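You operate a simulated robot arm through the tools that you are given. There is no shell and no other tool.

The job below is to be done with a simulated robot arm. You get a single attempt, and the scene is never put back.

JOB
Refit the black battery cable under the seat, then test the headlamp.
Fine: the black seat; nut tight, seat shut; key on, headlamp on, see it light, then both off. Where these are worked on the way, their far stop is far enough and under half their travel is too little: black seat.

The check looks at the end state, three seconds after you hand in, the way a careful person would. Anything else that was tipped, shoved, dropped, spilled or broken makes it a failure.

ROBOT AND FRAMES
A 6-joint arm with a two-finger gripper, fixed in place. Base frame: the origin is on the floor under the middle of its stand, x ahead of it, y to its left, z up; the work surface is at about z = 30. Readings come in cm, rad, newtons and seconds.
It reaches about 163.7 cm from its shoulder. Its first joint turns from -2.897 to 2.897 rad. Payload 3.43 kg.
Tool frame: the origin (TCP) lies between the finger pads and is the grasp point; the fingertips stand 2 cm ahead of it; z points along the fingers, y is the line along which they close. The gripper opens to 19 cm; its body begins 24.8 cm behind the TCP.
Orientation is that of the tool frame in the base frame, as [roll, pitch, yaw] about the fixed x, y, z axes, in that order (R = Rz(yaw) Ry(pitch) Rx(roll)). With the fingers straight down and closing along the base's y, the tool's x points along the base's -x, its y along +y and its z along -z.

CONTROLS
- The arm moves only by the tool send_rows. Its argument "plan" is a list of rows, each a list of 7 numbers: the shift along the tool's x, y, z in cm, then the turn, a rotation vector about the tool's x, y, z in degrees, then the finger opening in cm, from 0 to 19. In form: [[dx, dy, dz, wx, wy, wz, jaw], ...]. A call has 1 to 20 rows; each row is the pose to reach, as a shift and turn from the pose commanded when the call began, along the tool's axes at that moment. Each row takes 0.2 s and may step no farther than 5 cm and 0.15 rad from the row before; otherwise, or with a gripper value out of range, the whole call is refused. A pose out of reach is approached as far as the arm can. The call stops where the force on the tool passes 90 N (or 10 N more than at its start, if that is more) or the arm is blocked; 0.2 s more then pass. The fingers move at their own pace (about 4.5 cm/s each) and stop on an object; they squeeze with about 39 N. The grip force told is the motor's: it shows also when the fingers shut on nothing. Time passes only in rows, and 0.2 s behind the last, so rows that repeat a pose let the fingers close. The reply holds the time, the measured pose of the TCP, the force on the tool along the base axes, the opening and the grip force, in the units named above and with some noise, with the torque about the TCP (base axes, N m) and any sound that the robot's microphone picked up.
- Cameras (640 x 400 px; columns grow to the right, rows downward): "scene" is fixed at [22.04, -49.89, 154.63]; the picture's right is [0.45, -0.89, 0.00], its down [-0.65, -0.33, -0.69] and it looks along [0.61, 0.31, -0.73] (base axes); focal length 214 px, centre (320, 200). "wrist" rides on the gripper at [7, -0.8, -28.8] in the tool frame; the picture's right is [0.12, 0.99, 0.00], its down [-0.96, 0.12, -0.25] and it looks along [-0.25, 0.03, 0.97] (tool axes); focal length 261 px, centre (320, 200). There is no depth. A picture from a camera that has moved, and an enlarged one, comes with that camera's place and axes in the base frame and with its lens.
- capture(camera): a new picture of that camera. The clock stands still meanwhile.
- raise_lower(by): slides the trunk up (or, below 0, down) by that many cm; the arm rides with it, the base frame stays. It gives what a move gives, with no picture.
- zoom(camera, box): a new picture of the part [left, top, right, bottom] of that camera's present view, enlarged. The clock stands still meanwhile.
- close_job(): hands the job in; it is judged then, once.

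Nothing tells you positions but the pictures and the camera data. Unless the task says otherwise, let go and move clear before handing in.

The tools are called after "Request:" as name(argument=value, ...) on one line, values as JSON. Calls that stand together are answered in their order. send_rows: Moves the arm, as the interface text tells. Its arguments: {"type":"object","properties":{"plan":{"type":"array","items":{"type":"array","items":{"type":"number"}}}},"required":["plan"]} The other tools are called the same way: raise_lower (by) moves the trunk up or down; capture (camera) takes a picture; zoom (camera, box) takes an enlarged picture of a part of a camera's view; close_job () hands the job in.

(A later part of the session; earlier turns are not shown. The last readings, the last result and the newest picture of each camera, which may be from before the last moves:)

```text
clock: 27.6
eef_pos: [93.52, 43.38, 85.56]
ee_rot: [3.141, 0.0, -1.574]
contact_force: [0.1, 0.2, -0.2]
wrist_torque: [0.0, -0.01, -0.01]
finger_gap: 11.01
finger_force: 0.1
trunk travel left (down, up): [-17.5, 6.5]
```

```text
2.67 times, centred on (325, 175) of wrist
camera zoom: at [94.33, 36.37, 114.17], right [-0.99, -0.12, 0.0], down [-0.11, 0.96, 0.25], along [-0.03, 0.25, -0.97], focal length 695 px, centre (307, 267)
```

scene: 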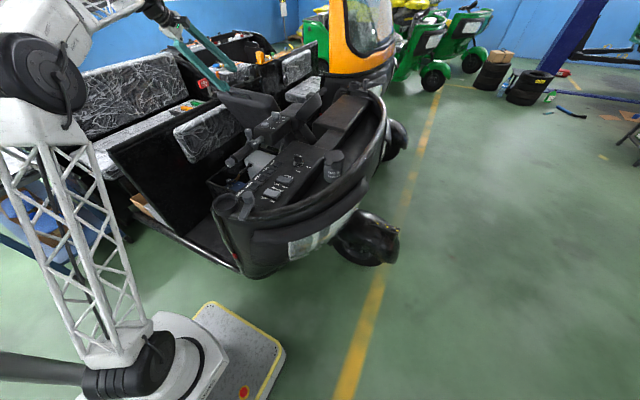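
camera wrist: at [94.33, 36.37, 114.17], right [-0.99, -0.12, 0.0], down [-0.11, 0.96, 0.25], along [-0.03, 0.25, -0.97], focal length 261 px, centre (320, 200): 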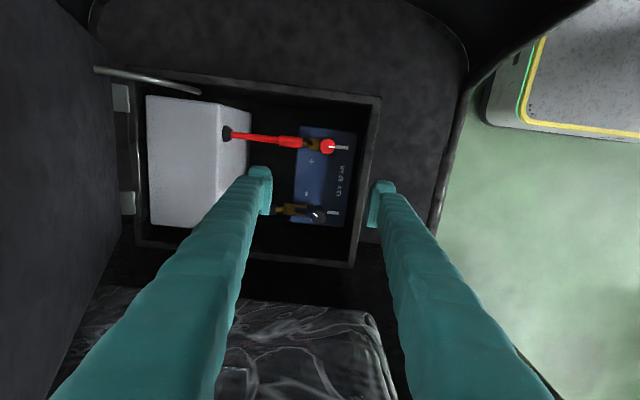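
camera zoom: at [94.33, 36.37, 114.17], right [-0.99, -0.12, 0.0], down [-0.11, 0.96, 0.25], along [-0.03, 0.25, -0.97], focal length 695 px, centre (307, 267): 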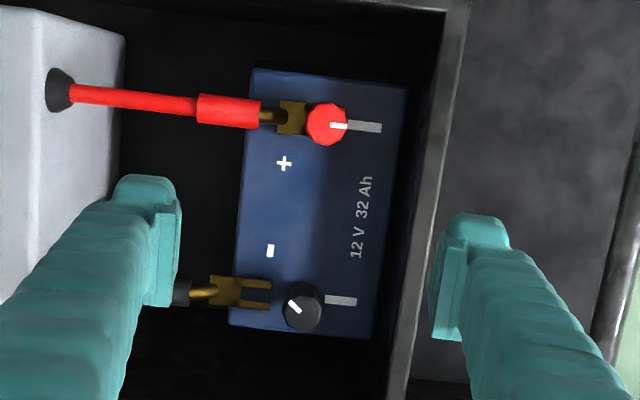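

From above the layout is clear. The black cable's fork lug is about 4 cm on the +x side of the minus knob, with its slot facing the post. The red knob shows what tight looks like: its white mark points at the grey bar. I'll open the fingers wide to see the cable and side clearances.

Request:
send_rows(plan=[[0, -1, 0, 0, 0, 0, 13], [0, -2, 0, 0, 0, 0, 15], [0, -3, 0, 0, 0, 0, 17], [0, -3, 0, 0, 0, 0, 19], [0, -3, 0, 0, 0, 0, 19]])

Request:
capture(camera="wrist")

Request:
zoom(camera="wrist", box=[270, 170, 370, 270])

Request:
zoom(camera="wrist", box=[210, 110, 380, 280])

```text
clock: 28.8
eef_pos: [96.38, 43.43, 85.94]
ee_rot: [3.141, -0.001, -1.572]
contact_force: [0.2, 0.4, -0.2]
wrist_torque: [-0.02, 0.02, -0.01]
finger_gap: 19.0
finger_force: 0.1
trunk travel left (down, up): [-17.5, 6.5]
```

```text
taken
camera wrist: at [97.16, 36.28, 114.5], right [-0.99, -0.12, 0.0], down [-0.11, 0.96, 0.25], along [-0.03, 0.25, -0.97], focal length 261 px, centre (320, 200)
```

wrist: 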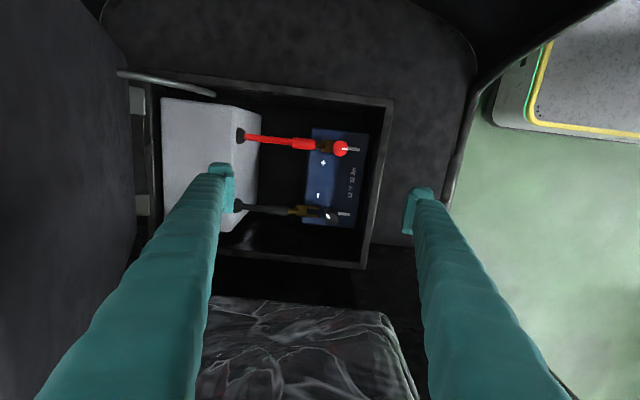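

```text
4.00 times, centred on (320, 220) of wrist
camera zoom: at [97.16, 36.28, 114.5], right [-0.99, -0.12, 0.0], down [-0.11, 0.96, 0.25], along [-0.03, 0.25, -0.97], focal length 1043 px, centre (320, 120)
```

zoom: 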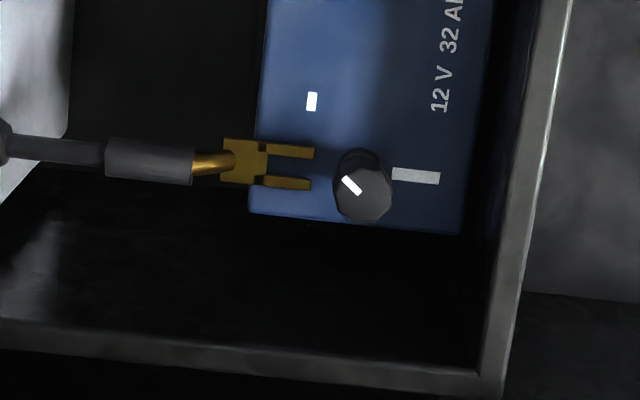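

```text
2.35 times, centred on (295, 195) of wrist
camera zoom: at [97.16, 36.28, 114.5], right [-0.99, -0.12, 0.0], down [-0.11, 0.96, 0.25], along [-0.03, 0.25, -0.97], focal length 613 px, centre (379, 212)
```

zoom: 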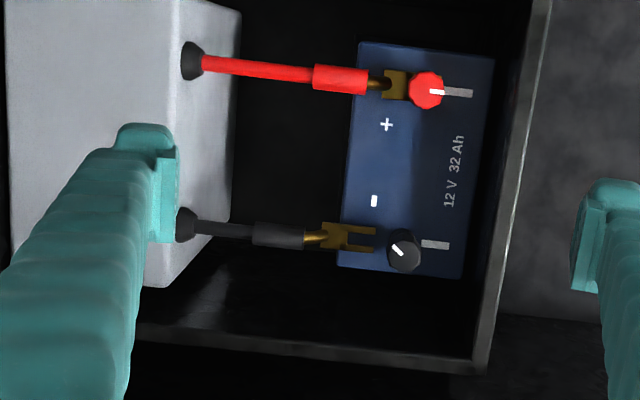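

There is good clearance around the cable: the box's inner wall is at y≈62. The black sleeve is near (105, 55.4) and the knob near (92.5, 54.6), and the knob needs about 139° clockwise to match the red one. I'll turn the gripper so it closes along y, which lets it grip the sleeve from both sides.

Request:
send_rows(plan=[[-0.5, -0.2, 0.3, 0, 0, 8.2, 17.5], [-1, -0.4, 0.6, 0, 0, 16.4, 16], [-1.5, -0.6, 0.9, 0, 0, 24.6, 14.5], [-2, -0.8, 1.2, 0, 0, 32.8, 13], [-2.5, -1.0, 1.5, 0, 0, 41, 11.5], [-3, -1.2, 1.8, 0, 0, 49.2, 10], [-3.5, -1.4, 2.1, 0, 0, 57.4, 10], [-4, -1.6, 2.4, 0, 0, 65.6, 10], [-4.5, -1.8, 2.7, 0, 0, 73.8, 10], [-5, -2, 3, 0, 0, 82, 10], [-5, -2, 3, 0, 0, 90, 10], [-5, -2, 3, 0, 0, 90, 10]])

Request:
capture(camera="wrist")

Request:
zoom(camera="wrist", box=[270, 170, 410, 310])

```text
clock: 31.4
eef_pos: [98.37, 48.42, 83.0]
ee_rot: [3.141, -0.002, 3.139]
contact_force: [0.7, 0.5, -0.5]
wrist_torque: [-0.04, 0.04, 0.01]
finger_gap: 9.99
finger_force: 0.1
trunk travel left (down, up): [-17.5, 6.5]
```

```text
taken
camera wrist: at [91.22, 47.55, 111.74], right [-0.12, 0.99, 0.0], down [0.96, 0.11, 0.25], along [0.24, 0.03, -0.97], focal length 261 px, centre (320, 200)
```

wrist: 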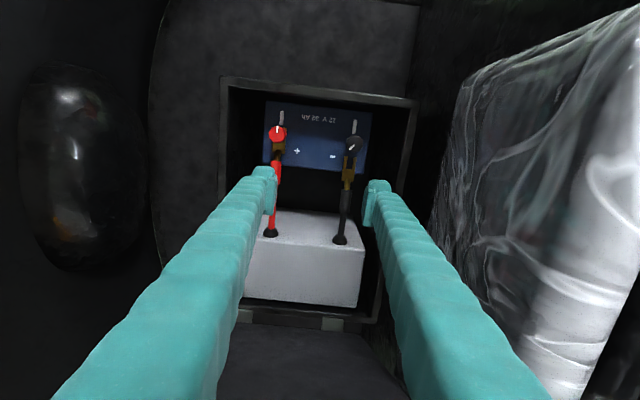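

```text
2.86 times, centred on (340, 240) of wrist
camera zoom: at [91.22, 47.55, 111.74], right [-0.12, 0.99, 0.0], down [0.96, 0.11, 0.25], along [0.24, 0.03, -0.97], focal length 745 px, centre (263, 86)
```

zoom: 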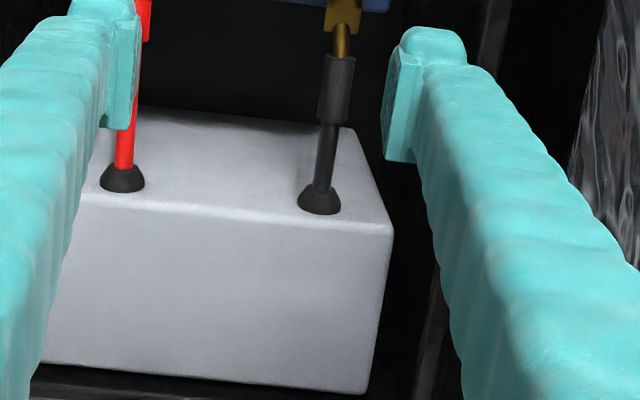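

Request:
zoom(camera="wrist", box=[280, 100, 400, 260])

Request:
zoom(camera="scene", box=[200, 130, 300, 210])

```text
2.50 times, centred on (340, 180) of wrist
camera zoom: at [91.22, 47.55, 111.74], right [-0.12, 0.99, 0.0], down [0.96, 0.11, 0.25], along [0.24, 0.03, -0.97], focal length 652 px, centre (270, 250)
```

zoom: 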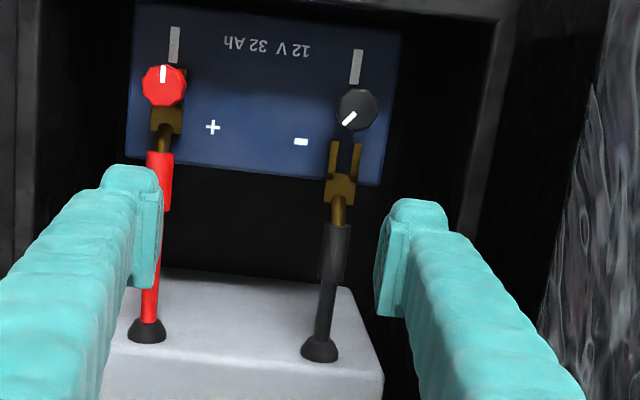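

```text
5.00 times, centred on (250, 170) of scene
camera zoom: at [22.04, -49.89, 154.63], right [0.45, -0.89, 0.0], down [-0.65, -0.33, -0.69], along [0.61, 0.31, -0.73], focal length 1072 px, centre (670, 350)
```

zoom: 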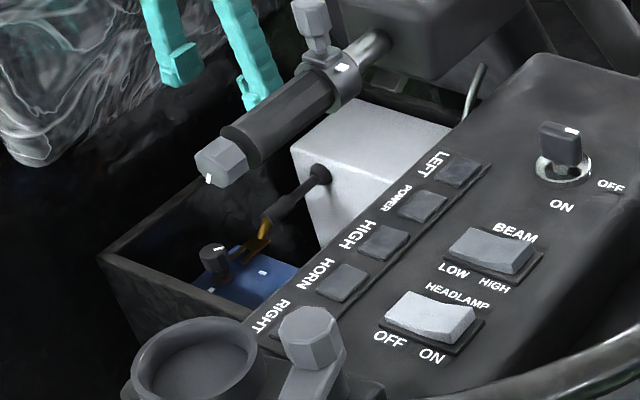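

Request:
zoom(camera="scene", box=[225, 150, 275, 190])

Request:
zoom(camera="wrist", box=[325, 120, 385, 200])

```text
10.00 times, centred on (250, 170) of scene
camera zoom: at [22.04, -49.89, 154.63], right [0.45, -0.89, 0.0], down [-0.65, -0.33, -0.69], along [0.61, 0.31, -0.73], focal length 2145 px, centre (1020, 500)
```

zoom: 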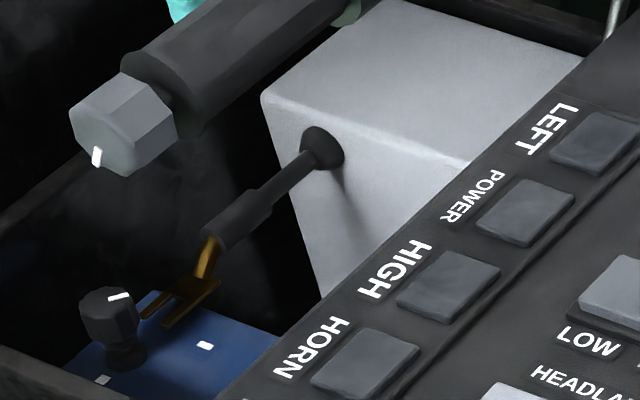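

```text
5.00 times, centred on (355, 160) of wrist
camera zoom: at [91.22, 47.55, 111.74], right [-0.12, 0.99, 0.0], down [0.96, 0.11, 0.25], along [0.24, 0.03, -0.97], focal length 1303 px, centre (145, 400)
```

zoom: 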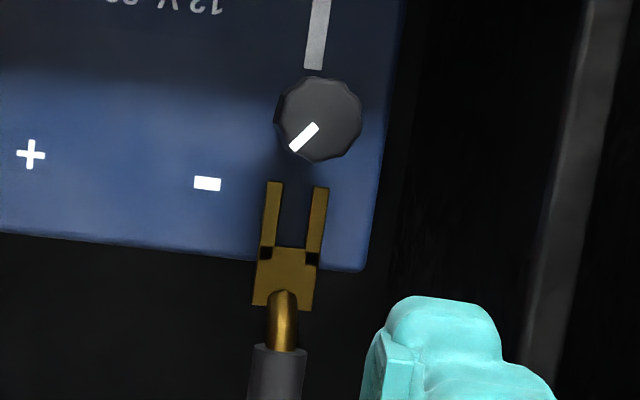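

The lug floats at the height of the knob's neck, in line with the post along x, so it needs to slide about 3.7 cm toward -x. I'll tilt the tool 20° to keep the wrist clear of the open seat, then come down over the sleeve.

Request:
send_rows(plan=[[-0.5, 1.3, 3.0, 0, -4, 0, 9], [-1.0, 2.6, 6.0, 0, -8, 0, 8], [-1.5, 3.9, 9.0, 0, -12, 0, 7], [-2.0, 5.2, 12.0, 0, -16, 0, 6], [-2.5, 6.4, 15.1, 0, -20, 0, 5.5], [-2.5, 6.4, 15.1, 0, -20, 0, 5.5]])

Request:
capture(camera="wrist")

Request:
zoom(camera="scene", box=[160, 60, 320, 200])

```text
clock: 32.8
eef_pos: [100.96, 54.84, 67.7]
ee_rot: [3.141, 0.35, 3.14]
contact_force: [-0.3, 0.9, -0.4]
wrist_torque: [-0.03, 0.0, 0.02]
finger_gap: 5.5
finger_force: 0.1
trunk travel left (down, up): [-17.5, 6.5]
```

```text
taken
camera wrist: at [84.43, 53.94, 92.32], right [-0.11, 0.99, -0.04], down [0.82, 0.11, 0.56], along [0.56, 0.03, -0.83], focal length 261 px, centre (320, 200)
```

wrist: 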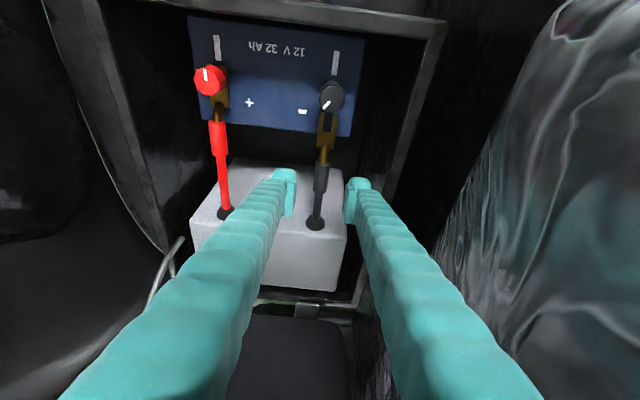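

```text
2.86 times, centred on (240, 130) of scene
camera zoom: at [22.04, -49.89, 154.63], right [0.45, -0.89, 0.0], down [-0.65, -0.33, -0.69], along [0.61, 0.31, -0.73], focal length 613 px, centre (549, 400)
```

zoom: 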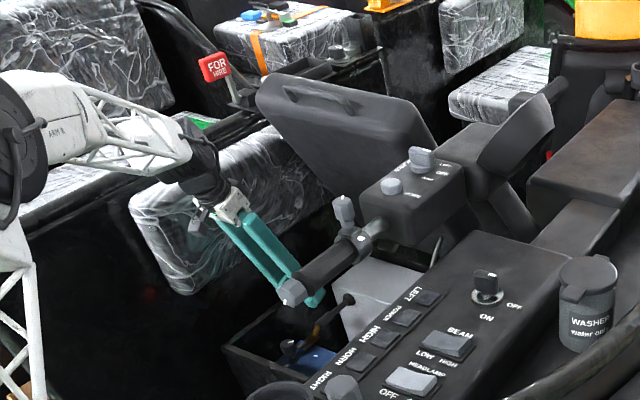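

Request:
zoom(camera="wrist", box=[270, 70, 370, 240])

```text
2.35 times, centred on (320, 155) of wrist
camera zoom: at [84.43, 53.94, 92.32], right [-0.11, 0.99, -0.04], down [0.82, 0.11, 0.56], along [0.56, 0.03, -0.83], focal length 613 px, centre (320, 306)
```

zoom: 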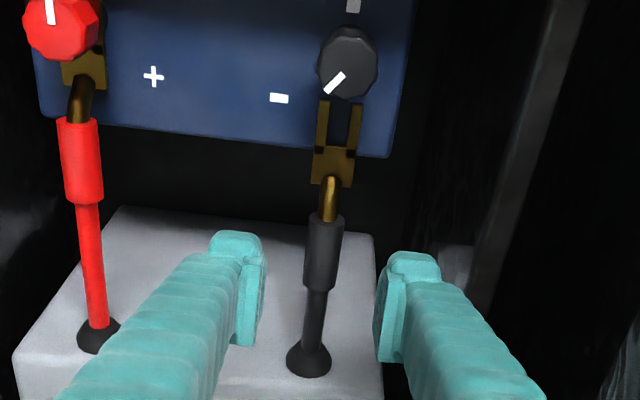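

Request:
send_rows(plan=[[0.1, 0, 3, 0, 0, 0, 5.5], [0.2, 0, 6, 0, 0, 0, 5.5], [0.3, 0, 9, 0, 0, 0, 5.5], [0.35, 0.06, 11.9, 0, 0, 0, 5.5], [0.35, 0.06, 11.9, 0, 0, 0, 5.5]])

Request:
zoom(camera="wrist", box=[240, 70, 400, 240])

Request:
zoom(camera="scene", box=[220, 140, 290, 196])

```text
clock: 34.0
eef_pos: [104.77, 54.94, 56.63]
ee_rot: [3.14, 0.348, 3.141]
contact_force: [0.3, 0.4, 1.1]
wrist_torque: [-0.05, -0.01, 0.01]
finger_gap: 5.5
finger_force: 0.1
trunk travel left (down, up): [-17.5, 6.5]
```

```text
2.35 times, centred on (320, 155) of wrist
camera zoom: at [88.1, 54.04, 81.14], right [-0.11, 0.99, -0.04], down [0.82, 0.11, 0.56], along [0.56, 0.03, -0.83], focal length 613 px, centre (320, 306)
```

zoom: 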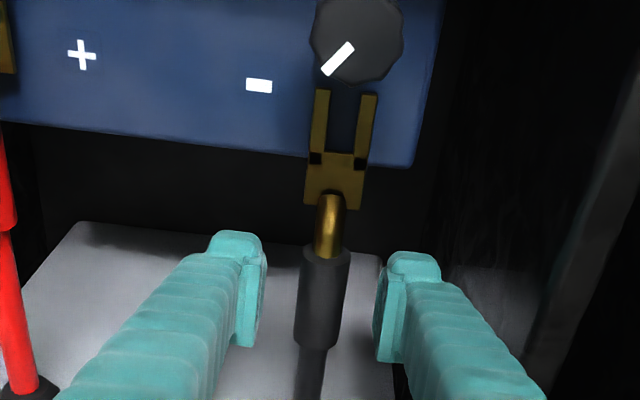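

```text
7.14 times, centred on (255, 168) of scene
camera zoom: at [22.04, -49.89, 154.63], right [0.45, -0.89, 0.0], down [-0.65, -0.33, -0.69], along [0.61, 0.31, -0.73], focal length 1532 px, centre (784, 429)
```

zoom: 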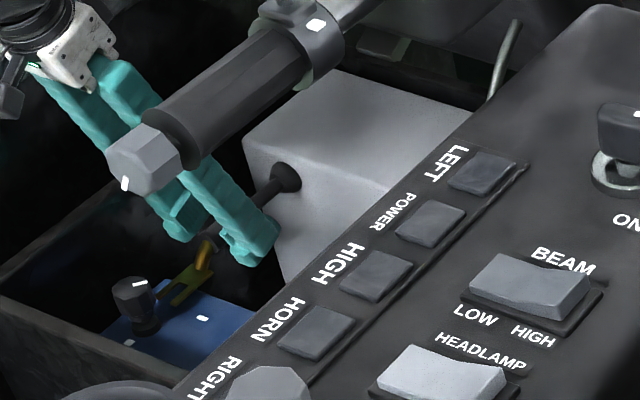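

The sleeve sits centred between the pads. I'll close on it.

Request:
send_rows(plan=[[0, 0, 0, 0, 0, 0, 4], [0, 0, 0, 0, 0, 0, 2.5], [0, 0, 0, 0, 0, 0, 1], [0, 0, 0, 0, 0, 0, 0.8], [0, 0, 0, 0, 0, 0, 0.8]])

Request:
zoom(camera="wrist", box=[240, 70, 400, 240])

```text
clock: 35.2
eef_pos: [104.64, 54.9, 56.54]
ee_rot: [3.141, 0.348, 3.139]
contact_force: [0.9, 2.7, -1.7]
wrist_torque: [-0.01, 0.03, 0.01]
finger_gap: 2.24
finger_force: 45.4
trunk travel left (down, up): [-17.5, 6.5]
```

```text
2.35 times, centred on (320, 155) of wrist
camera zoom: at [88.08, 54.08, 81.17], right [-0.11, 0.99, -0.04], down [0.82, 0.11, 0.56], along [0.56, 0.03, -0.83], focal length 613 px, centre (320, 306)
```

zoom: 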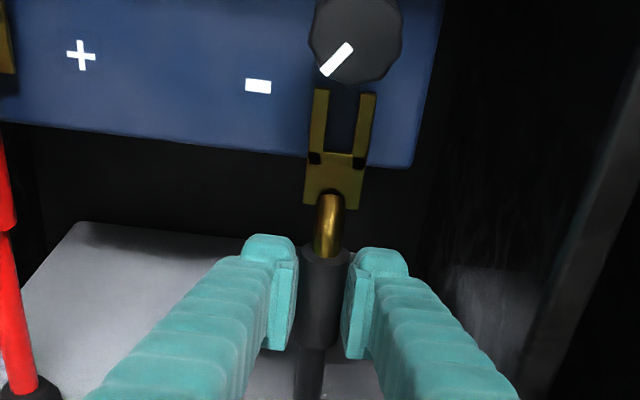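

Request:
send_rows(plan=[[0.47, 0, -0.17, 0, 0, 0, 0.8], [0.94, 0, -0.34, 0, 0, 0, 0.8], [1.41, 0, -0.51, 0, 0, 0, 0.8], [1.41, 0, -0.51, 0, 0, 0, 0.8]])

Request:
zoom(camera="wrist", box=[240, 70, 400, 240])

Request:
zoom(camera="scene", box=[220, 140, 290, 196])

```text
clock: 36.2
eef_pos: [102.99, 54.95, 56.63]
ee_rot: [3.141, 0.349, 3.141]
contact_force: [0.6, 11.4, 1.5]
wrist_torque: [0.17, 0.07, -0.06]
finger_gap: 2.24
finger_force: 44.5
trunk travel left (down, up): [-17.5, 6.5]
```

```text
2.35 times, centred on (320, 155) of wrist
camera zoom: at [86.38, 54.06, 81.17], right [-0.11, 0.99, -0.04], down [0.82, 0.11, 0.56], along [0.56, 0.03, -0.83], focal length 613 px, centre (320, 306)
```

zoom: 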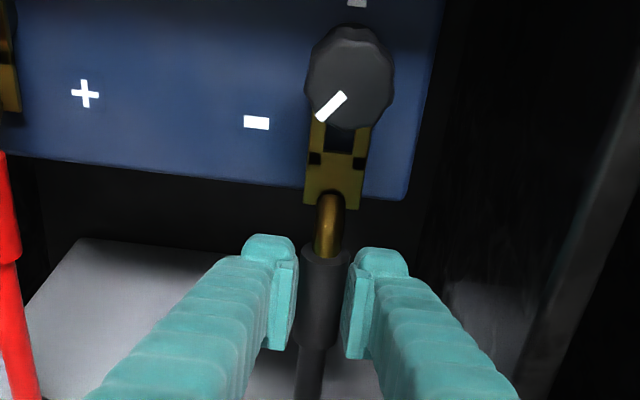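

```text
7.14 times, centred on (255, 168) of scene
camera zoom: at [22.04, -49.89, 154.63], right [0.45, -0.89, 0.0], down [-0.65, -0.33, -0.69], along [0.61, 0.31, -0.73], focal length 1532 px, centre (784, 429)
```

zoom: 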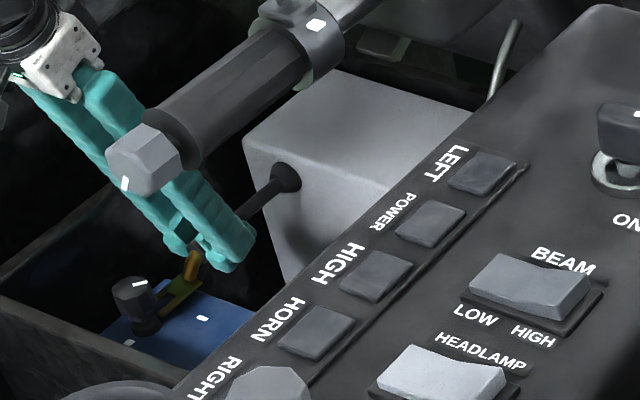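

Request:
send_rows(plan=[[0.38, 0, -0.14, 0, 0, 0, 0.8], [0.75, 0, -0.27, 0, 0, 0, 0.8], [1.13, 0, -0.41, 0, 0, 0, 0.8], [1.5, 0, -0.55, 0, 0, 0, 0.8], [1.5, 0, -0.55, 0, 0, 0, 0.8]])

Request:
zoom(camera="wrist", box=[240, 70, 400, 240])

Request:
zoom(camera="scene", box=[220, 140, 290, 196])

```text
clock: 37.4
eef_pos: [101.39, 54.95, 56.64]
ee_rot: [-3.141, 0.35, 3.139]
contact_force: [-0.5, 13.3, 0.9]
wrist_torque: [0.13, -0.04, -0.01]
finger_gap: 2.24
finger_force: 44.7
trunk travel left (down, up): [-17.5, 6.5]
```

```text
2.35 times, centred on (320, 155) of wrist
camera zoom: at [84.95, 54.07, 81.16], right [-0.11, 0.99, -0.04], down [0.82, 0.11, 0.56], along [0.56, 0.03, -0.83], focal length 613 px, centre (320, 306)
```

zoom: 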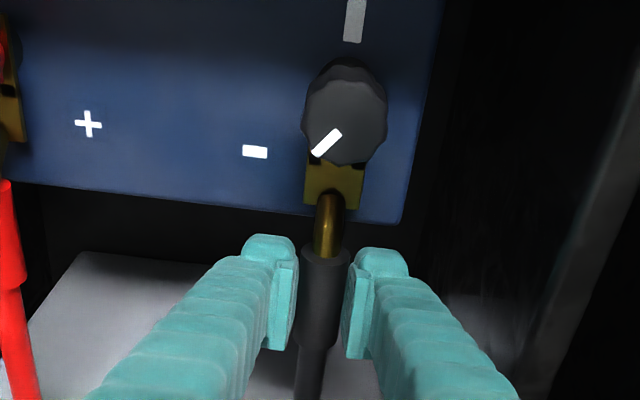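

```text
7.14 times, centred on (255, 168) of scene
camera zoom: at [22.04, -49.89, 154.63], right [0.45, -0.89, 0.0], down [-0.65, -0.33, -0.69], along [0.61, 0.31, -0.73], focal length 1532 px, centre (784, 429)
```

zoom: 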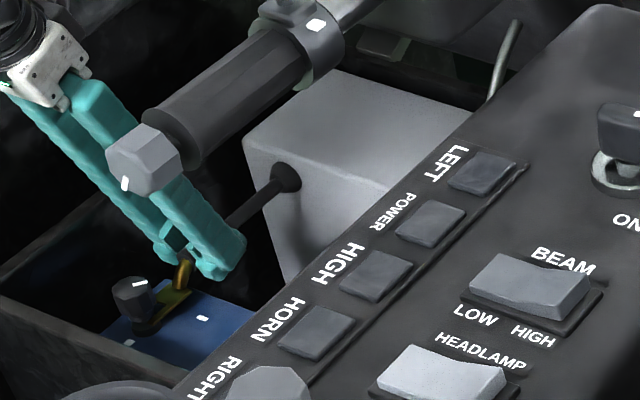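

Request:
send_rows(plan=[[0.19, 0, -0.07, 0, 0, 0, 0.8], [0.38, 0, -0.14, 0, 0, 0, 0.8], [0.56, 0, -0.2, 0, 0, 0, 0.8], [0.56, 0, -0.2, 0, 0, 0, 0.8]])

Request:
zoom(camera="wrist", box=[240, 70, 400, 240])

```text
clock: 38.4
eef_pos: [100.9, 54.95, 56.69]
ee_rot: [3.141, 0.347, 3.139]
contact_force: [0.4, 11.1, 2.7]
wrist_torque: [0.12, -0.1, -0.02]
finger_gap: 2.26
finger_force: 45.3
trunk travel left (down, up): [-17.5, 6.5]
```

```text
2.35 times, centred on (320, 155) of wrist
camera zoom: at [84.42, 54.09, 81.17], right [-0.11, 0.99, -0.04], down [0.82, 0.11, 0.56], along [0.56, 0.03, -0.83], focal length 613 px, centre (320, 306)
```

zoom: 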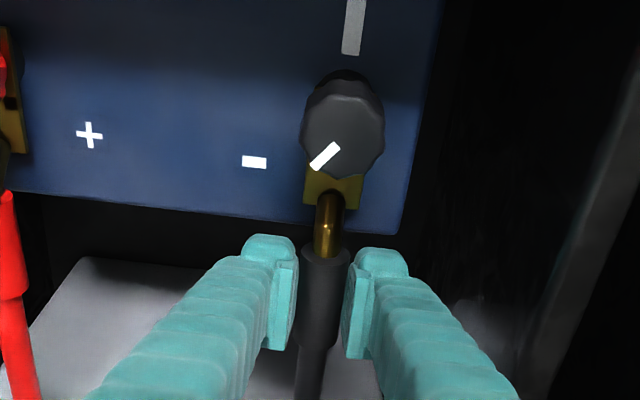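

Request:
send_rows(plan=[[0.15, 0, -0.05, 0, 0, 0, 0.8], [0.3, 0, -0.11, 0, 0, 0, 0.8], [0.3, 0, -0.11, 0, 0, 0, 0.8]])

Request:
zoom(camera="wrist", box=[240, 70, 400, 240])

Request:
zoom(camera="scene", box=[225, 150, 275, 190])

```text
clock: 39.2
eef_pos: [100.62, 55.06, 56.55]
ee_rot: [-3.141, 0.349, 3.139]
contact_force: [1.2, 11.5, 7.2]
wrist_torque: [0.13, -0.12, -0.05]
finger_gap: 2.27
finger_force: 45.1
trunk travel left (down, up): [-17.5, 6.5]
```

```text
2.35 times, centred on (320, 155) of wrist
camera zoom: at [84.05, 54.08, 81.16], right [-0.11, 0.99, -0.04], down [0.82, 0.11, 0.56], along [0.56, 0.03, -0.83], focal length 613 px, centre (320, 306)
```

zoom: 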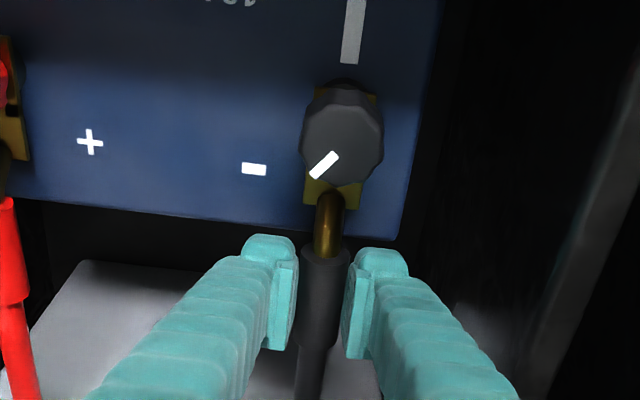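

```text
10.00 times, centred on (250, 170) of scene
camera zoom: at [22.04, -49.89, 154.63], right [0.45, -0.89, 0.0], down [-0.65, -0.33, -0.69], along [0.61, 0.31, -0.73], focal length 2145 px, centre (1020, 500)
```

zoom: 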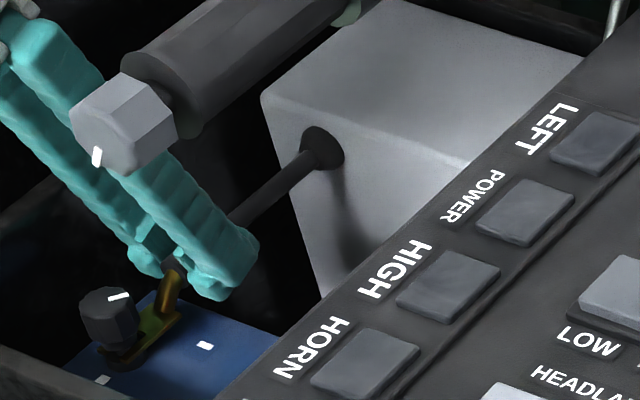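

Request:
capture(camera="wrist")

Request:
zoom(camera="wrist", box=[160, 70, 360, 190])

```text
taken
camera wrist: at [84.05, 54.08, 81.16], right [-0.11, 0.99, -0.04], down [0.82, 0.11, 0.56], along [0.56, 0.03, -0.83], focal length 261 px, centre (320, 200)
```

wrist: 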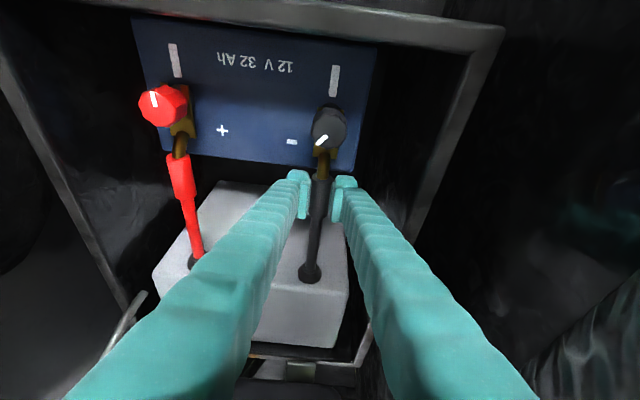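

```text
3.20 times, centred on (260, 130) of wrist
camera zoom: at [84.05, 54.08, 81.16], right [-0.11, 0.99, -0.04], down [0.82, 0.11, 0.56], along [0.56, 0.03, -0.83], focal length 834 px, centre (512, 424)
```

zoom: 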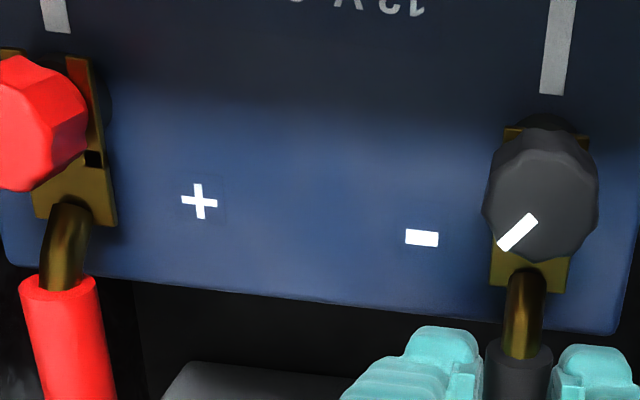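

The fork now straddles the neck. Against the red lug it still looks about half a centimetre short, so I'll ease it further in.

Request:
send_rows(plan=[[0.19, 0, -0.07, 0, 0, 0, 0.8], [0.38, 0, -0.14, 0, 0, 0, 0.8], [0.38, 0, -0.14, 0, 0, 0, 0.8]])

Request:
zoom(camera="wrist", box=[160, 70, 360, 190])

```text
clock: 40.0
eef_pos: [100.11, 55.01, 56.63]
ee_rot: [-3.141, 0.35, 3.14]
contact_force: [0.8, 13.9, 6.2]
wrist_torque: [0.13, -0.03, -0.06]
finger_gap: 2.25
finger_force: 45.4
trunk travel left (down, up): [-17.5, 6.5]
```

```text
3.20 times, centred on (260, 130) of wrist
camera zoom: at [83.55, 54.07, 81.16], right [-0.11, 0.99, -0.04], down [0.82, 0.11, 0.56], along [0.56, 0.03, -0.83], focal length 834 px, centre (512, 424)
```

zoom: 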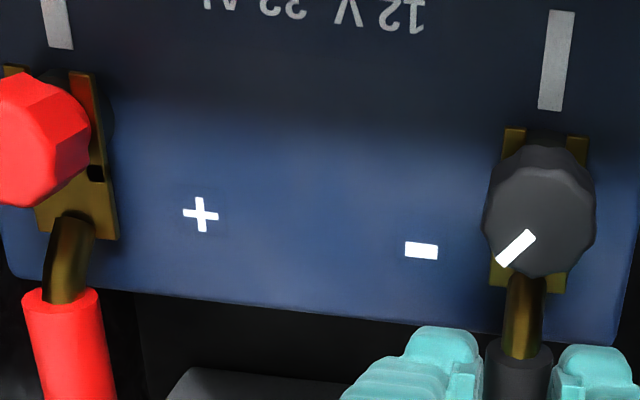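

Request:
send_rows(plan=[[0.14, 0, -0.05, 0, 0, 0, 0.8], [0.28, 0, -0.1, 0, 0, 0, 0.8], [0.28, 0, -0.1, 0, 0, 0, 0.8]])

Request:
zoom(camera="wrist", box=[160, 70, 360, 190])

```text
clock: 40.8
eef_pos: [100.18, 54.98, 56.56]
ee_rot: [3.141, 0.351, 3.139]
contact_force: [33.4, 27.9, -1.8]
wrist_torque: [0.28, -0.71, -0.19]
finger_gap: 2.28
finger_force: 45.3
trunk travel left (down, up): [-17.5, 6.5]
```

```text
3.20 times, centred on (260, 130) of wrist
camera zoom: at [83.43, 54.03, 81.12], right [-0.11, 0.99, -0.04], down [0.82, 0.11, 0.56], along [0.56, 0.03, -0.83], focal length 834 px, centre (512, 424)
```

zoom: 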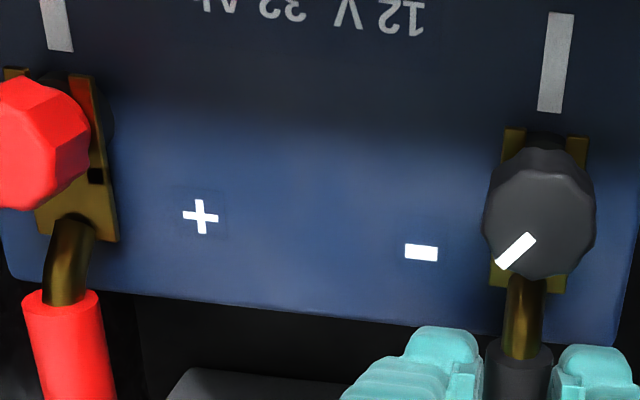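

The force rose to 33 N, so the lug is seated against the post. I'll release the sleeve gently and check that it stays.

Request:
send_rows(plan=[[-0.1, 0, 0.04, 0, 0, 0, 0.8], [-0.1, 0, 0.04, 0, 0, 0, 2.6], [-0.1, 0, 0.04, 0, 0, 0, 4], [-0.1, 0, 0.04, 0, 0, 0, 5], [-0.1, 0, 0.04, 0, 0, 0, 5]])

Request:
zoom(camera="wrist", box=[160, 70, 360, 190])

```text
clock: 42.0
eef_pos: [99.92, 54.87, 56.59]
ee_rot: [-3.141, 0.348, 3.14]
contact_force: [0.4, -0.5, 0.7]
wrist_torque: [0.01, -0.04, -0.03]
finger_gap: 5.01
finger_force: 0.0
trunk travel left (down, up): [-17.5, 6.5]
```

```text
3.20 times, centred on (260, 130) of wrist
camera zoom: at [83.38, 53.99, 81.14], right [-0.11, 0.99, -0.04], down [0.82, 0.11, 0.56], along [0.56, 0.03, -0.83], focal length 834 px, centre (512, 424)
```

zoom: 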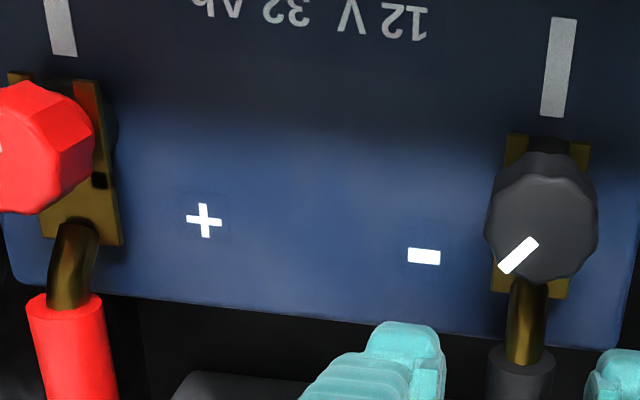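

The lug stays put. Next I'll lift out, square the tool to vertical above the minus knob, and look straight down.

Request:
send_rows(plan=[[0, 0, -4, 0, 0, 0, 5.5], [0, 0, -8, 0, 0, 0, 6], [0.2, 0, -12, 0, 0, 0, 6], [0.7, -0.05, -13.7, 0, 5, 0, 7], [1.1, -0.1, -15, 0, 10, 0, 7], [1.6, -0.15, -16, 0, 15, 0, 7], [2, -0.17, -17.1, 0, 20, 0, 7], [2, -0.17, -17.1, 0, 20, 0, 7]])

Request:
capture(camera="wrist")

Request:
zoom(camera="wrist", box=[240, 120, 400, 260])

```text
clock: 43.8
eef_pos: [92.2, 54.44, 71.98]
ee_rot: [-3.141, -0.001, 3.14]
contact_force: [1.0, 0.6, 0.6]
wrist_torque: [0.0, 0.03, 0.0]
finger_gap: 6.98
finger_force: 0.0
trunk travel left (down, up): [-17.5, 6.5]
```

```text
taken
camera wrist: at [85.16, 53.64, 100.69], right [-0.12, 0.99, 0.0], down [0.96, 0.11, 0.25], along [0.24, 0.03, -0.97], focal length 261 px, centre (320, 200)
```

wrist: 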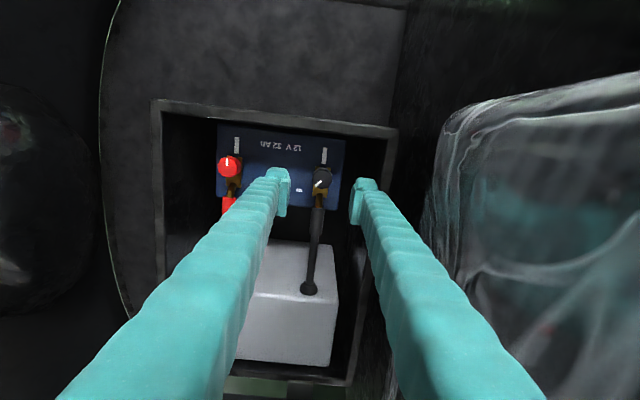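

```text
2.86 times, centred on (320, 190) of wrist
camera zoom: at [85.16, 53.64, 100.69], right [-0.12, 0.99, 0.0], down [0.96, 0.11, 0.25], along [0.24, 0.03, -0.97], focal length 745 px, centre (320, 229)
```

zoom: 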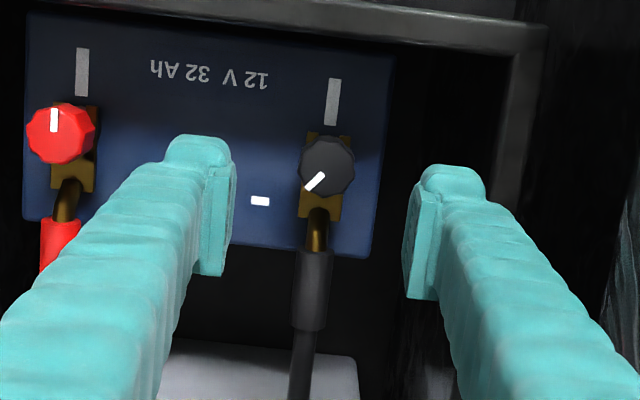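

Request:
send_rows(plan=[[-0.1, 0.36, 0, 0, 0, -8.1, 7], [-0.1, 0.36, 0, 0, 0, -16.2, 7], [-0.1, 0.36, 0, 0, 0, -24.3, 7], [-0.1, 0.36, 0, 0, 0, -32.4, 7], [-0.1, 0.36, 0, 0, 0, -40.5, 7], [-0.1, 0.36, 0, 0, 0, -48.6, 7], [-0.1, 0.36, 0, 0, 0, -56.7, 7], [-0.1, 0.36, 0, 0, 0, -64.8, 7], [-0.1, 0.36, 0, 0, 0, -72.9, 7], [-0.1, 0.36, 0, 0, 0, -81, 7], [-0.1, 0.36, 0, 0, 0, -89.1, 7], [-0.1, 0.36, 0, 0, 0, -97.2, 7], [-0.1, 0.36, 0, 0, 0, -105, 7], [-0.1, 0.36, 0, 0, 0, -105, 7]])

Request:
capture(camera="wrist")

Request:
zoom(camera="wrist", box=[240, 120, 400, 260])

```text
clock: 46.8
eef_pos: [92.41, 55.18, 71.94]
ee_rot: [3.139, 0.0, -1.308]
contact_force: [0.0, 0.4, 0.3]
wrist_torque: [-0.01, -0.03, -0.03]
finger_gap: 6.96
finger_force: 0.0
trunk travel left (down, up): [-17.5, 6.5]
```

```text
taken
camera wrist: at [95.0, 48.38, 100.56], right [-0.93, -0.37, 0.0], down [-0.36, 0.9, 0.25], along [-0.09, 0.23, -0.97], focal length 261 px, centre (320, 200)
```

wrist: 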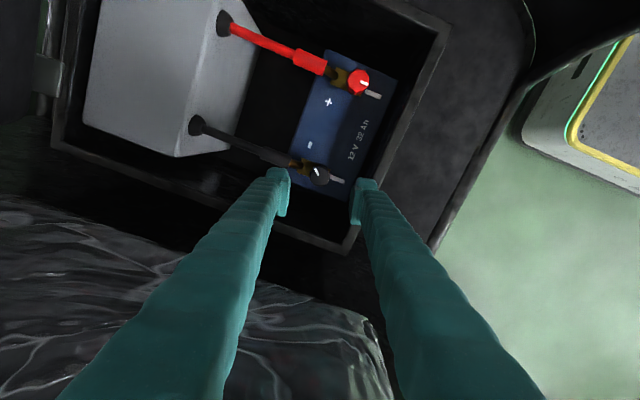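

```text
2.86 times, centred on (320, 190) of wrist
camera zoom: at [95.0, 48.38, 100.56], right [-0.93, -0.37, 0.0], down [-0.36, 0.9, 0.25], along [-0.09, 0.23, -0.97], focal length 745 px, centre (320, 229)
```

zoom: 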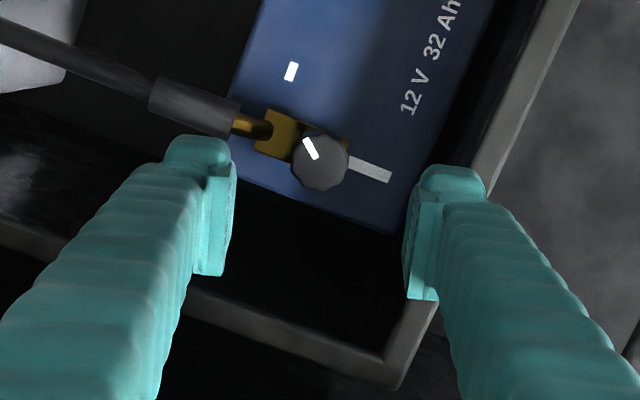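

The knob centre is at about (92.4, 54.9). I'll rotate the gripper further back so that opening and release both stay clear of the lug barrel, leaving the full ~140° turn in one grip.

Request:
send_rows(plan=[[0, 0, 0, 0, 0, -7, 7], [0, 0, 0, 0, 0, -14, 7], [0, 0, 0, 0, 0, -21, 7], [0, 0, 0, 0, 0, -28, 6], [0, 0, 0, 0, 0, -35, 5.5], [0, 0, 0, 0, 0, -35, 5.5]])

Request:
capture(camera="wrist")

Request:
zoom(camera="wrist", box=[260, 130, 380, 250])

```text
clock: 48.2
eef_pos: [92.33, 55.14, 71.92]
ee_rot: [3.141, 0.0, -0.7]
contact_force: [0.0, 0.9, -0.1]
wrist_torque: [0.02, -0.01, 0.03]
finger_gap: 5.49
finger_force: 0.0
trunk travel left (down, up): [-17.5, 6.5]
```

```text
taken
camera wrist: at [98.23, 51.15, 100.6], right [-0.55, -0.84, 0.0], down [-0.81, 0.53, 0.25], along [-0.21, 0.14, -0.97], focal length 261 px, centre (320, 200)
```

wrist: 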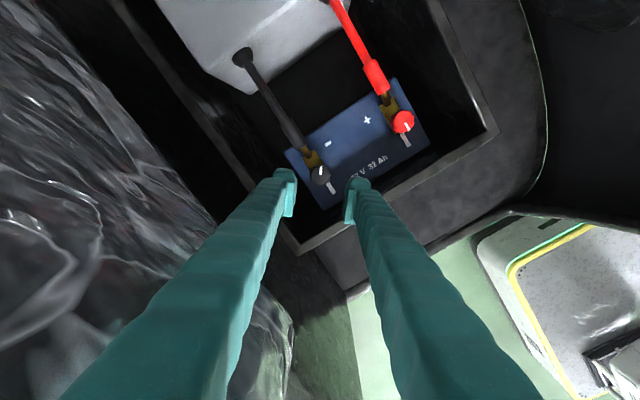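

```text
3.33 times, centred on (320, 190) of wrist
camera zoom: at [98.23, 51.15, 100.6], right [-0.55, -0.84, 0.0], down [-0.81, 0.53, 0.25], along [-0.21, 0.14, -0.97], focal length 869 px, centre (320, 233)
```

zoom: 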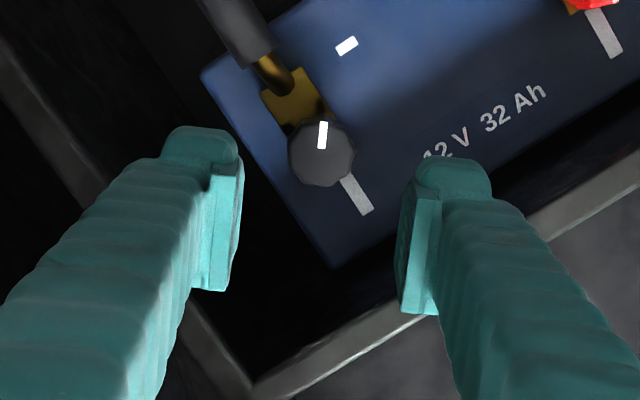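

Request:
send_rows(plan=[[0.2, 0.08, 3.5, 0, 0, 0, 5.5], [0.2, 0.08, 7, 0, 0, 0, 5.5], [0.2, 0.08, 10, 0, 0, 0, 5.5], [0.2, 0.08, 12, 0, 0, 0, 5.5], [0.2, 0.08, 13.3, 0, 0, 0, 5.5], [0.2, 0.08, 13.3, 0, 0, 0, 5.5]])

Request:
capture(camera="wrist")

Request:
zoom(camera="wrist", box=[260, 130, 380, 250])

Request:
zoom(camera="scene", box=[215, 145, 275, 193])

```text
clock: 49.6
eef_pos: [92.42, 55.16, 58.61]
ee_rot: [3.141, -0.001, -0.7]
contact_force: [0.3, -0.2, -0.2]
wrist_torque: [-0.01, -0.02, 0.01]
finger_gap: 5.5
finger_force: 0.1
trunk travel left (down, up): [-17.5, 6.5]
```

```text
taken
camera wrist: at [98.27, 51.15, 87.39], right [-0.55, -0.84, 0.0], down [-0.81, 0.53, 0.25], along [-0.21, 0.14, -0.97], focal length 261 px, centre (320, 200)
```

wrist: 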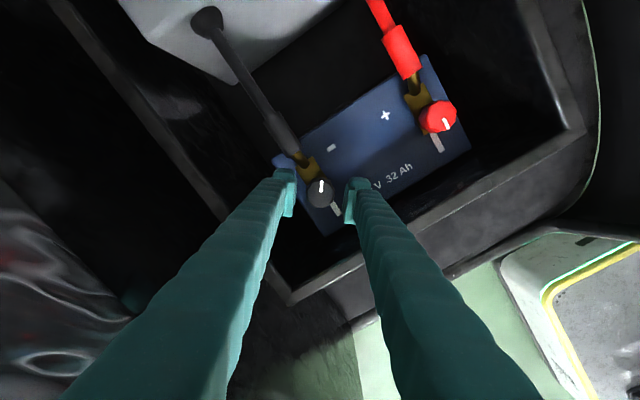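

```text
3.33 times, centred on (320, 190) of wrist
camera zoom: at [98.27, 51.15, 87.39], right [-0.55, -0.84, 0.0], down [-0.81, 0.53, 0.25], along [-0.21, 0.14, -0.97], focal length 869 px, centre (320, 233)
```

zoom: 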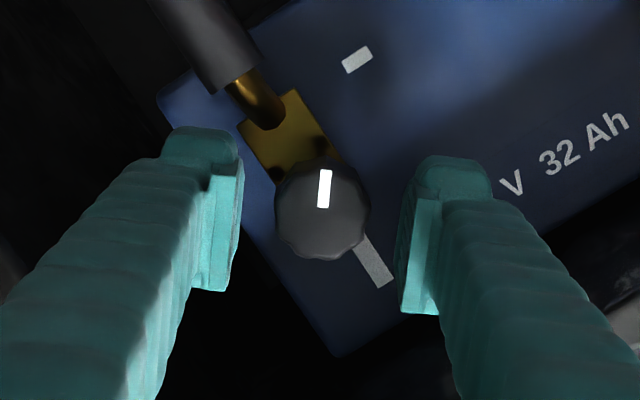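

```text
8.33 times, centred on (245, 169) of scene
camera zoom: at [22.04, -49.89, 154.63], right [0.45, -0.89, 0.0], down [-0.65, -0.33, -0.69], along [0.61, 0.31, -0.73], focal length 1787 px, centre (945, 458)
```

zoom: 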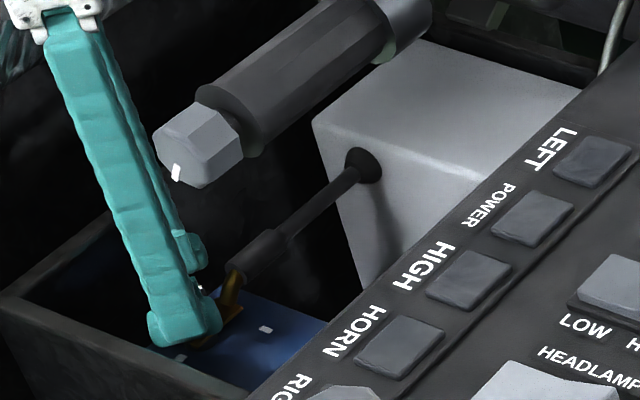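

The knob sits between the pads. I'll close on it, and rotate clockwise once the grip is confirmed.

Request:
send_rows(plan=[[0, 0, 0, 0, 0, 0, 4.5], [0, 0, 0, 0, 0, 0, 3], [0, 0, 0, 0, 0, 0, 2], [0, 0, 0, 0, 0, 0, 2], [0, 0, 0, 0, 0, 0, 2]])

Request:
zoom(camera="wrist", box=[260, 130, 380, 250])

```text
clock: 50.8
eef_pos: [92.48, 55.16, 59.57]
ee_rot: [-3.136, 0.0, -0.699]
contact_force: [-9.8, -8.7, 80.9]
wrist_torque: [-0.97, 0.79, -0.03]
finger_gap: 2.07
finger_force: 1.1
trunk travel left (down, up): [-17.5, 6.5]
```

```text
3.33 times, centred on (320, 190) of wrist
camera zoom: at [98.12, 50.99, 88.22], right [-0.55, -0.84, -0.01], down [-0.81, 0.53, 0.25], along [-0.2, 0.14, -0.97], focal length 869 px, centre (320, 233)
```

zoom: 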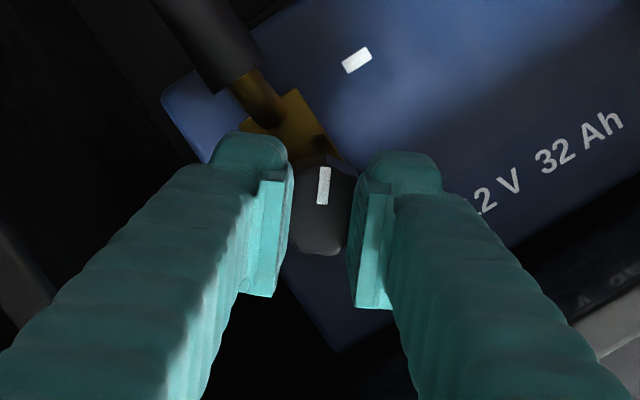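

The fingertips rode up onto the knob's shoulder, so the knob top is nearer z≈57.5. I'll open, go about 1 cm lower, and regrip.

Request:
send_rows(plan=[[0, 0, -1.0, 0, 0, 0, 3.5], [0, 0, -1.0, 0, 0, 0, 5.5], [0, 0, -0.5, 0, 0, 0, 5.5], [0, 0, 0.3, 0, 0, 0, 5.5], [0, 0, 0.9, 0, 0, 0, 5.5], [0, 0, 0.9, 0, 0, 0, 5.5]])

Request:
zoom(camera="wrist", box=[260, 130, 380, 250])

```text
clock: 52.2
eef_pos: [92.44, 54.89, 57.66]
ee_rot: [3.141, -0.001, -0.7]
contact_force: [0.2, -0.2, 0.3]
wrist_torque: [-0.01, 0.04, 0.02]
finger_gap: 5.47
finger_force: 0.1
trunk travel left (down, up): [-17.5, 6.5]
```

```text
3.33 times, centred on (320, 190) of wrist
camera zoom: at [98.36, 50.95, 86.35], right [-0.55, -0.84, 0.0], down [-0.81, 0.53, 0.25], along [-0.21, 0.14, -0.97], focal length 869 px, centre (320, 233)
```

zoom: 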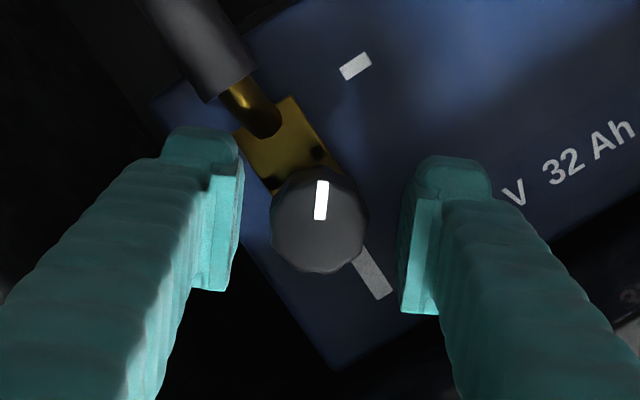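

Request:
send_rows(plan=[[0, 0, 0, 0, 0, 0, 4.2], [0, 0, 0, 0, 0, 0, 3], [0, 0, 0, 0, 0, 0, 2.4], [0, 0, 0, 0, 0, 0, 2.4]])

Request:
zoom(camera="wrist", box=[260, 130, 380, 250])

```text
clock: 53.2
eef_pos: [92.46, 54.93, 57.64]
ee_rot: [3.141, 0.0, -0.701]
contact_force: [5.1, 2.8, -1.1]
wrist_torque: [0.02, -0.06, 0.0]
finger_gap: 3.27
finger_force: 44.9
trunk travel left (down, up): [-17.5, 6.5]
```

```text
3.33 times, centred on (320, 190) of wrist
camera zoom: at [98.39, 50.98, 86.36], right [-0.55, -0.84, 0.0], down [-0.81, 0.53, 0.25], along [-0.21, 0.14, -0.97], focal length 869 px, centre (320, 233)
```

zoom: 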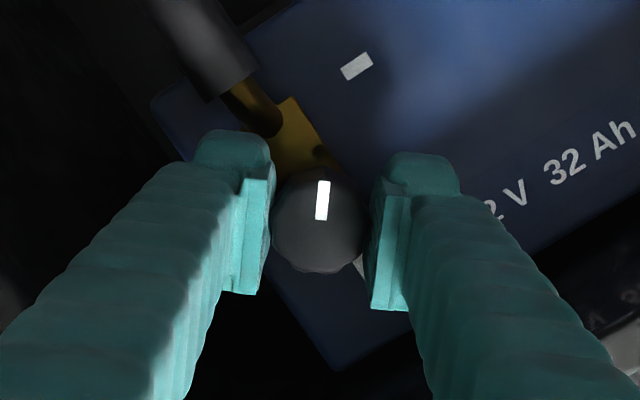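

Grip confirmed at 3.27 cm. Turning clockwise, with a first portion to check that it follows.

Request:
send_rows(plan=[[0, 0, 0, 0, 0, 8, 2.4], [0, 0, 0, 0, 0, 16, 2.4], [0, 0, 0, 0, 0, 24, 2.4], [0, 0, 0, 0, 0, 32, 2.4], [0, 0, 0, 0, 0, 40, 2.4]])

Request:
zoom(camera="wrist", box=[260, 130, 380, 250])

```text
clock: 54.4
eef_pos: [92.59, 54.95, 57.74]
ee_rot: [3.141, 0.0, -1.4]
contact_force: [15.9, 13.1, -13.9]
wrist_torque: [0.21, -0.12, -0.03]
finger_gap: 3.24
finger_force: 44.9
trunk travel left (down, up): [-17.5, 6.5]
```

```text
3.33 times, centred on (320, 190) of wrist
camera zoom: at [94.47, 48.07, 86.37], right [-0.96, -0.29, 0.0], down [-0.28, 0.93, 0.25], along [-0.07, 0.24, -0.97], focal length 869 px, centre (320, 233)
```

zoom: 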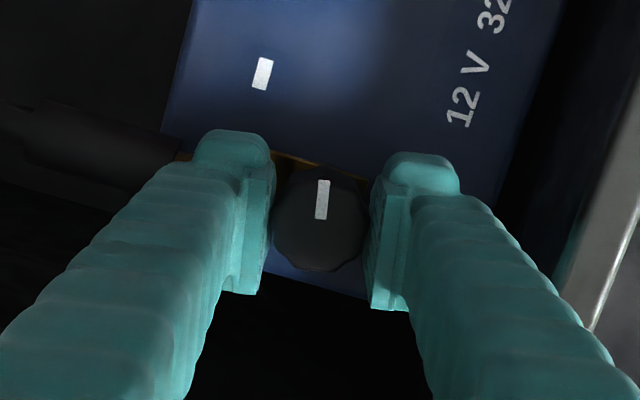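

The mark turns with the gripper. Continuing clockwise while following it down slightly.

Request:
send_rows(plan=[[0, 0, 0.05, 0, 0, 8, 2.4], [0, 0, 0.1, 0, 0, 16, 2.4], [0, 0, 0.1, 0, 0, 24, 2.4], [0, 0, 0.15, 0, 0, 32, 2.4], [0, 0, 0.15, 0, 0, 40, 2.4], [0, 0, 0.2, 0, 0, 48, 2.4], [0, 0, 0.2, 0, 0, 56, 2.4]])

Request:
zoom(camera="wrist", box=[260, 130, 380, 250])

```text
clock: 56.0
eef_pos: [92.45, 54.93, 57.78]
ee_rot: [3.142, 0.002, -2.377]
contact_force: [18.7, 25.3, 14.3]
wrist_torque: [0.23, -0.16, 0.03]
finger_gap: 3.28
finger_force: 45.1
trunk travel left (down, up): [-17.5, 6.5]
```

```text
3.33 times, centred on (320, 190) of wrist
camera zoom: at [87.86, 49.34, 86.36], right [-0.77, 0.63, 0.0], down [0.61, 0.75, 0.25], along [0.16, 0.19, -0.97], focal length 869 px, centre (320, 233)
```

zoom: 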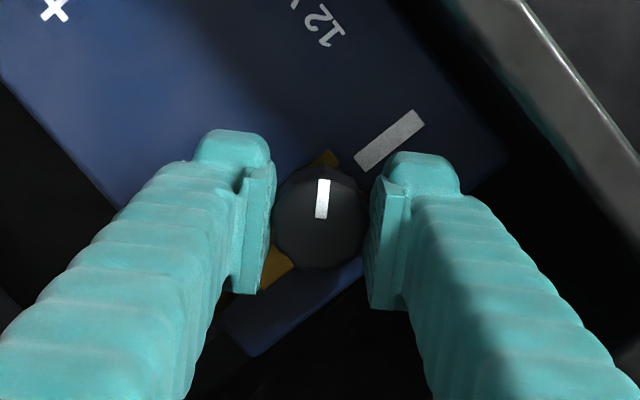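

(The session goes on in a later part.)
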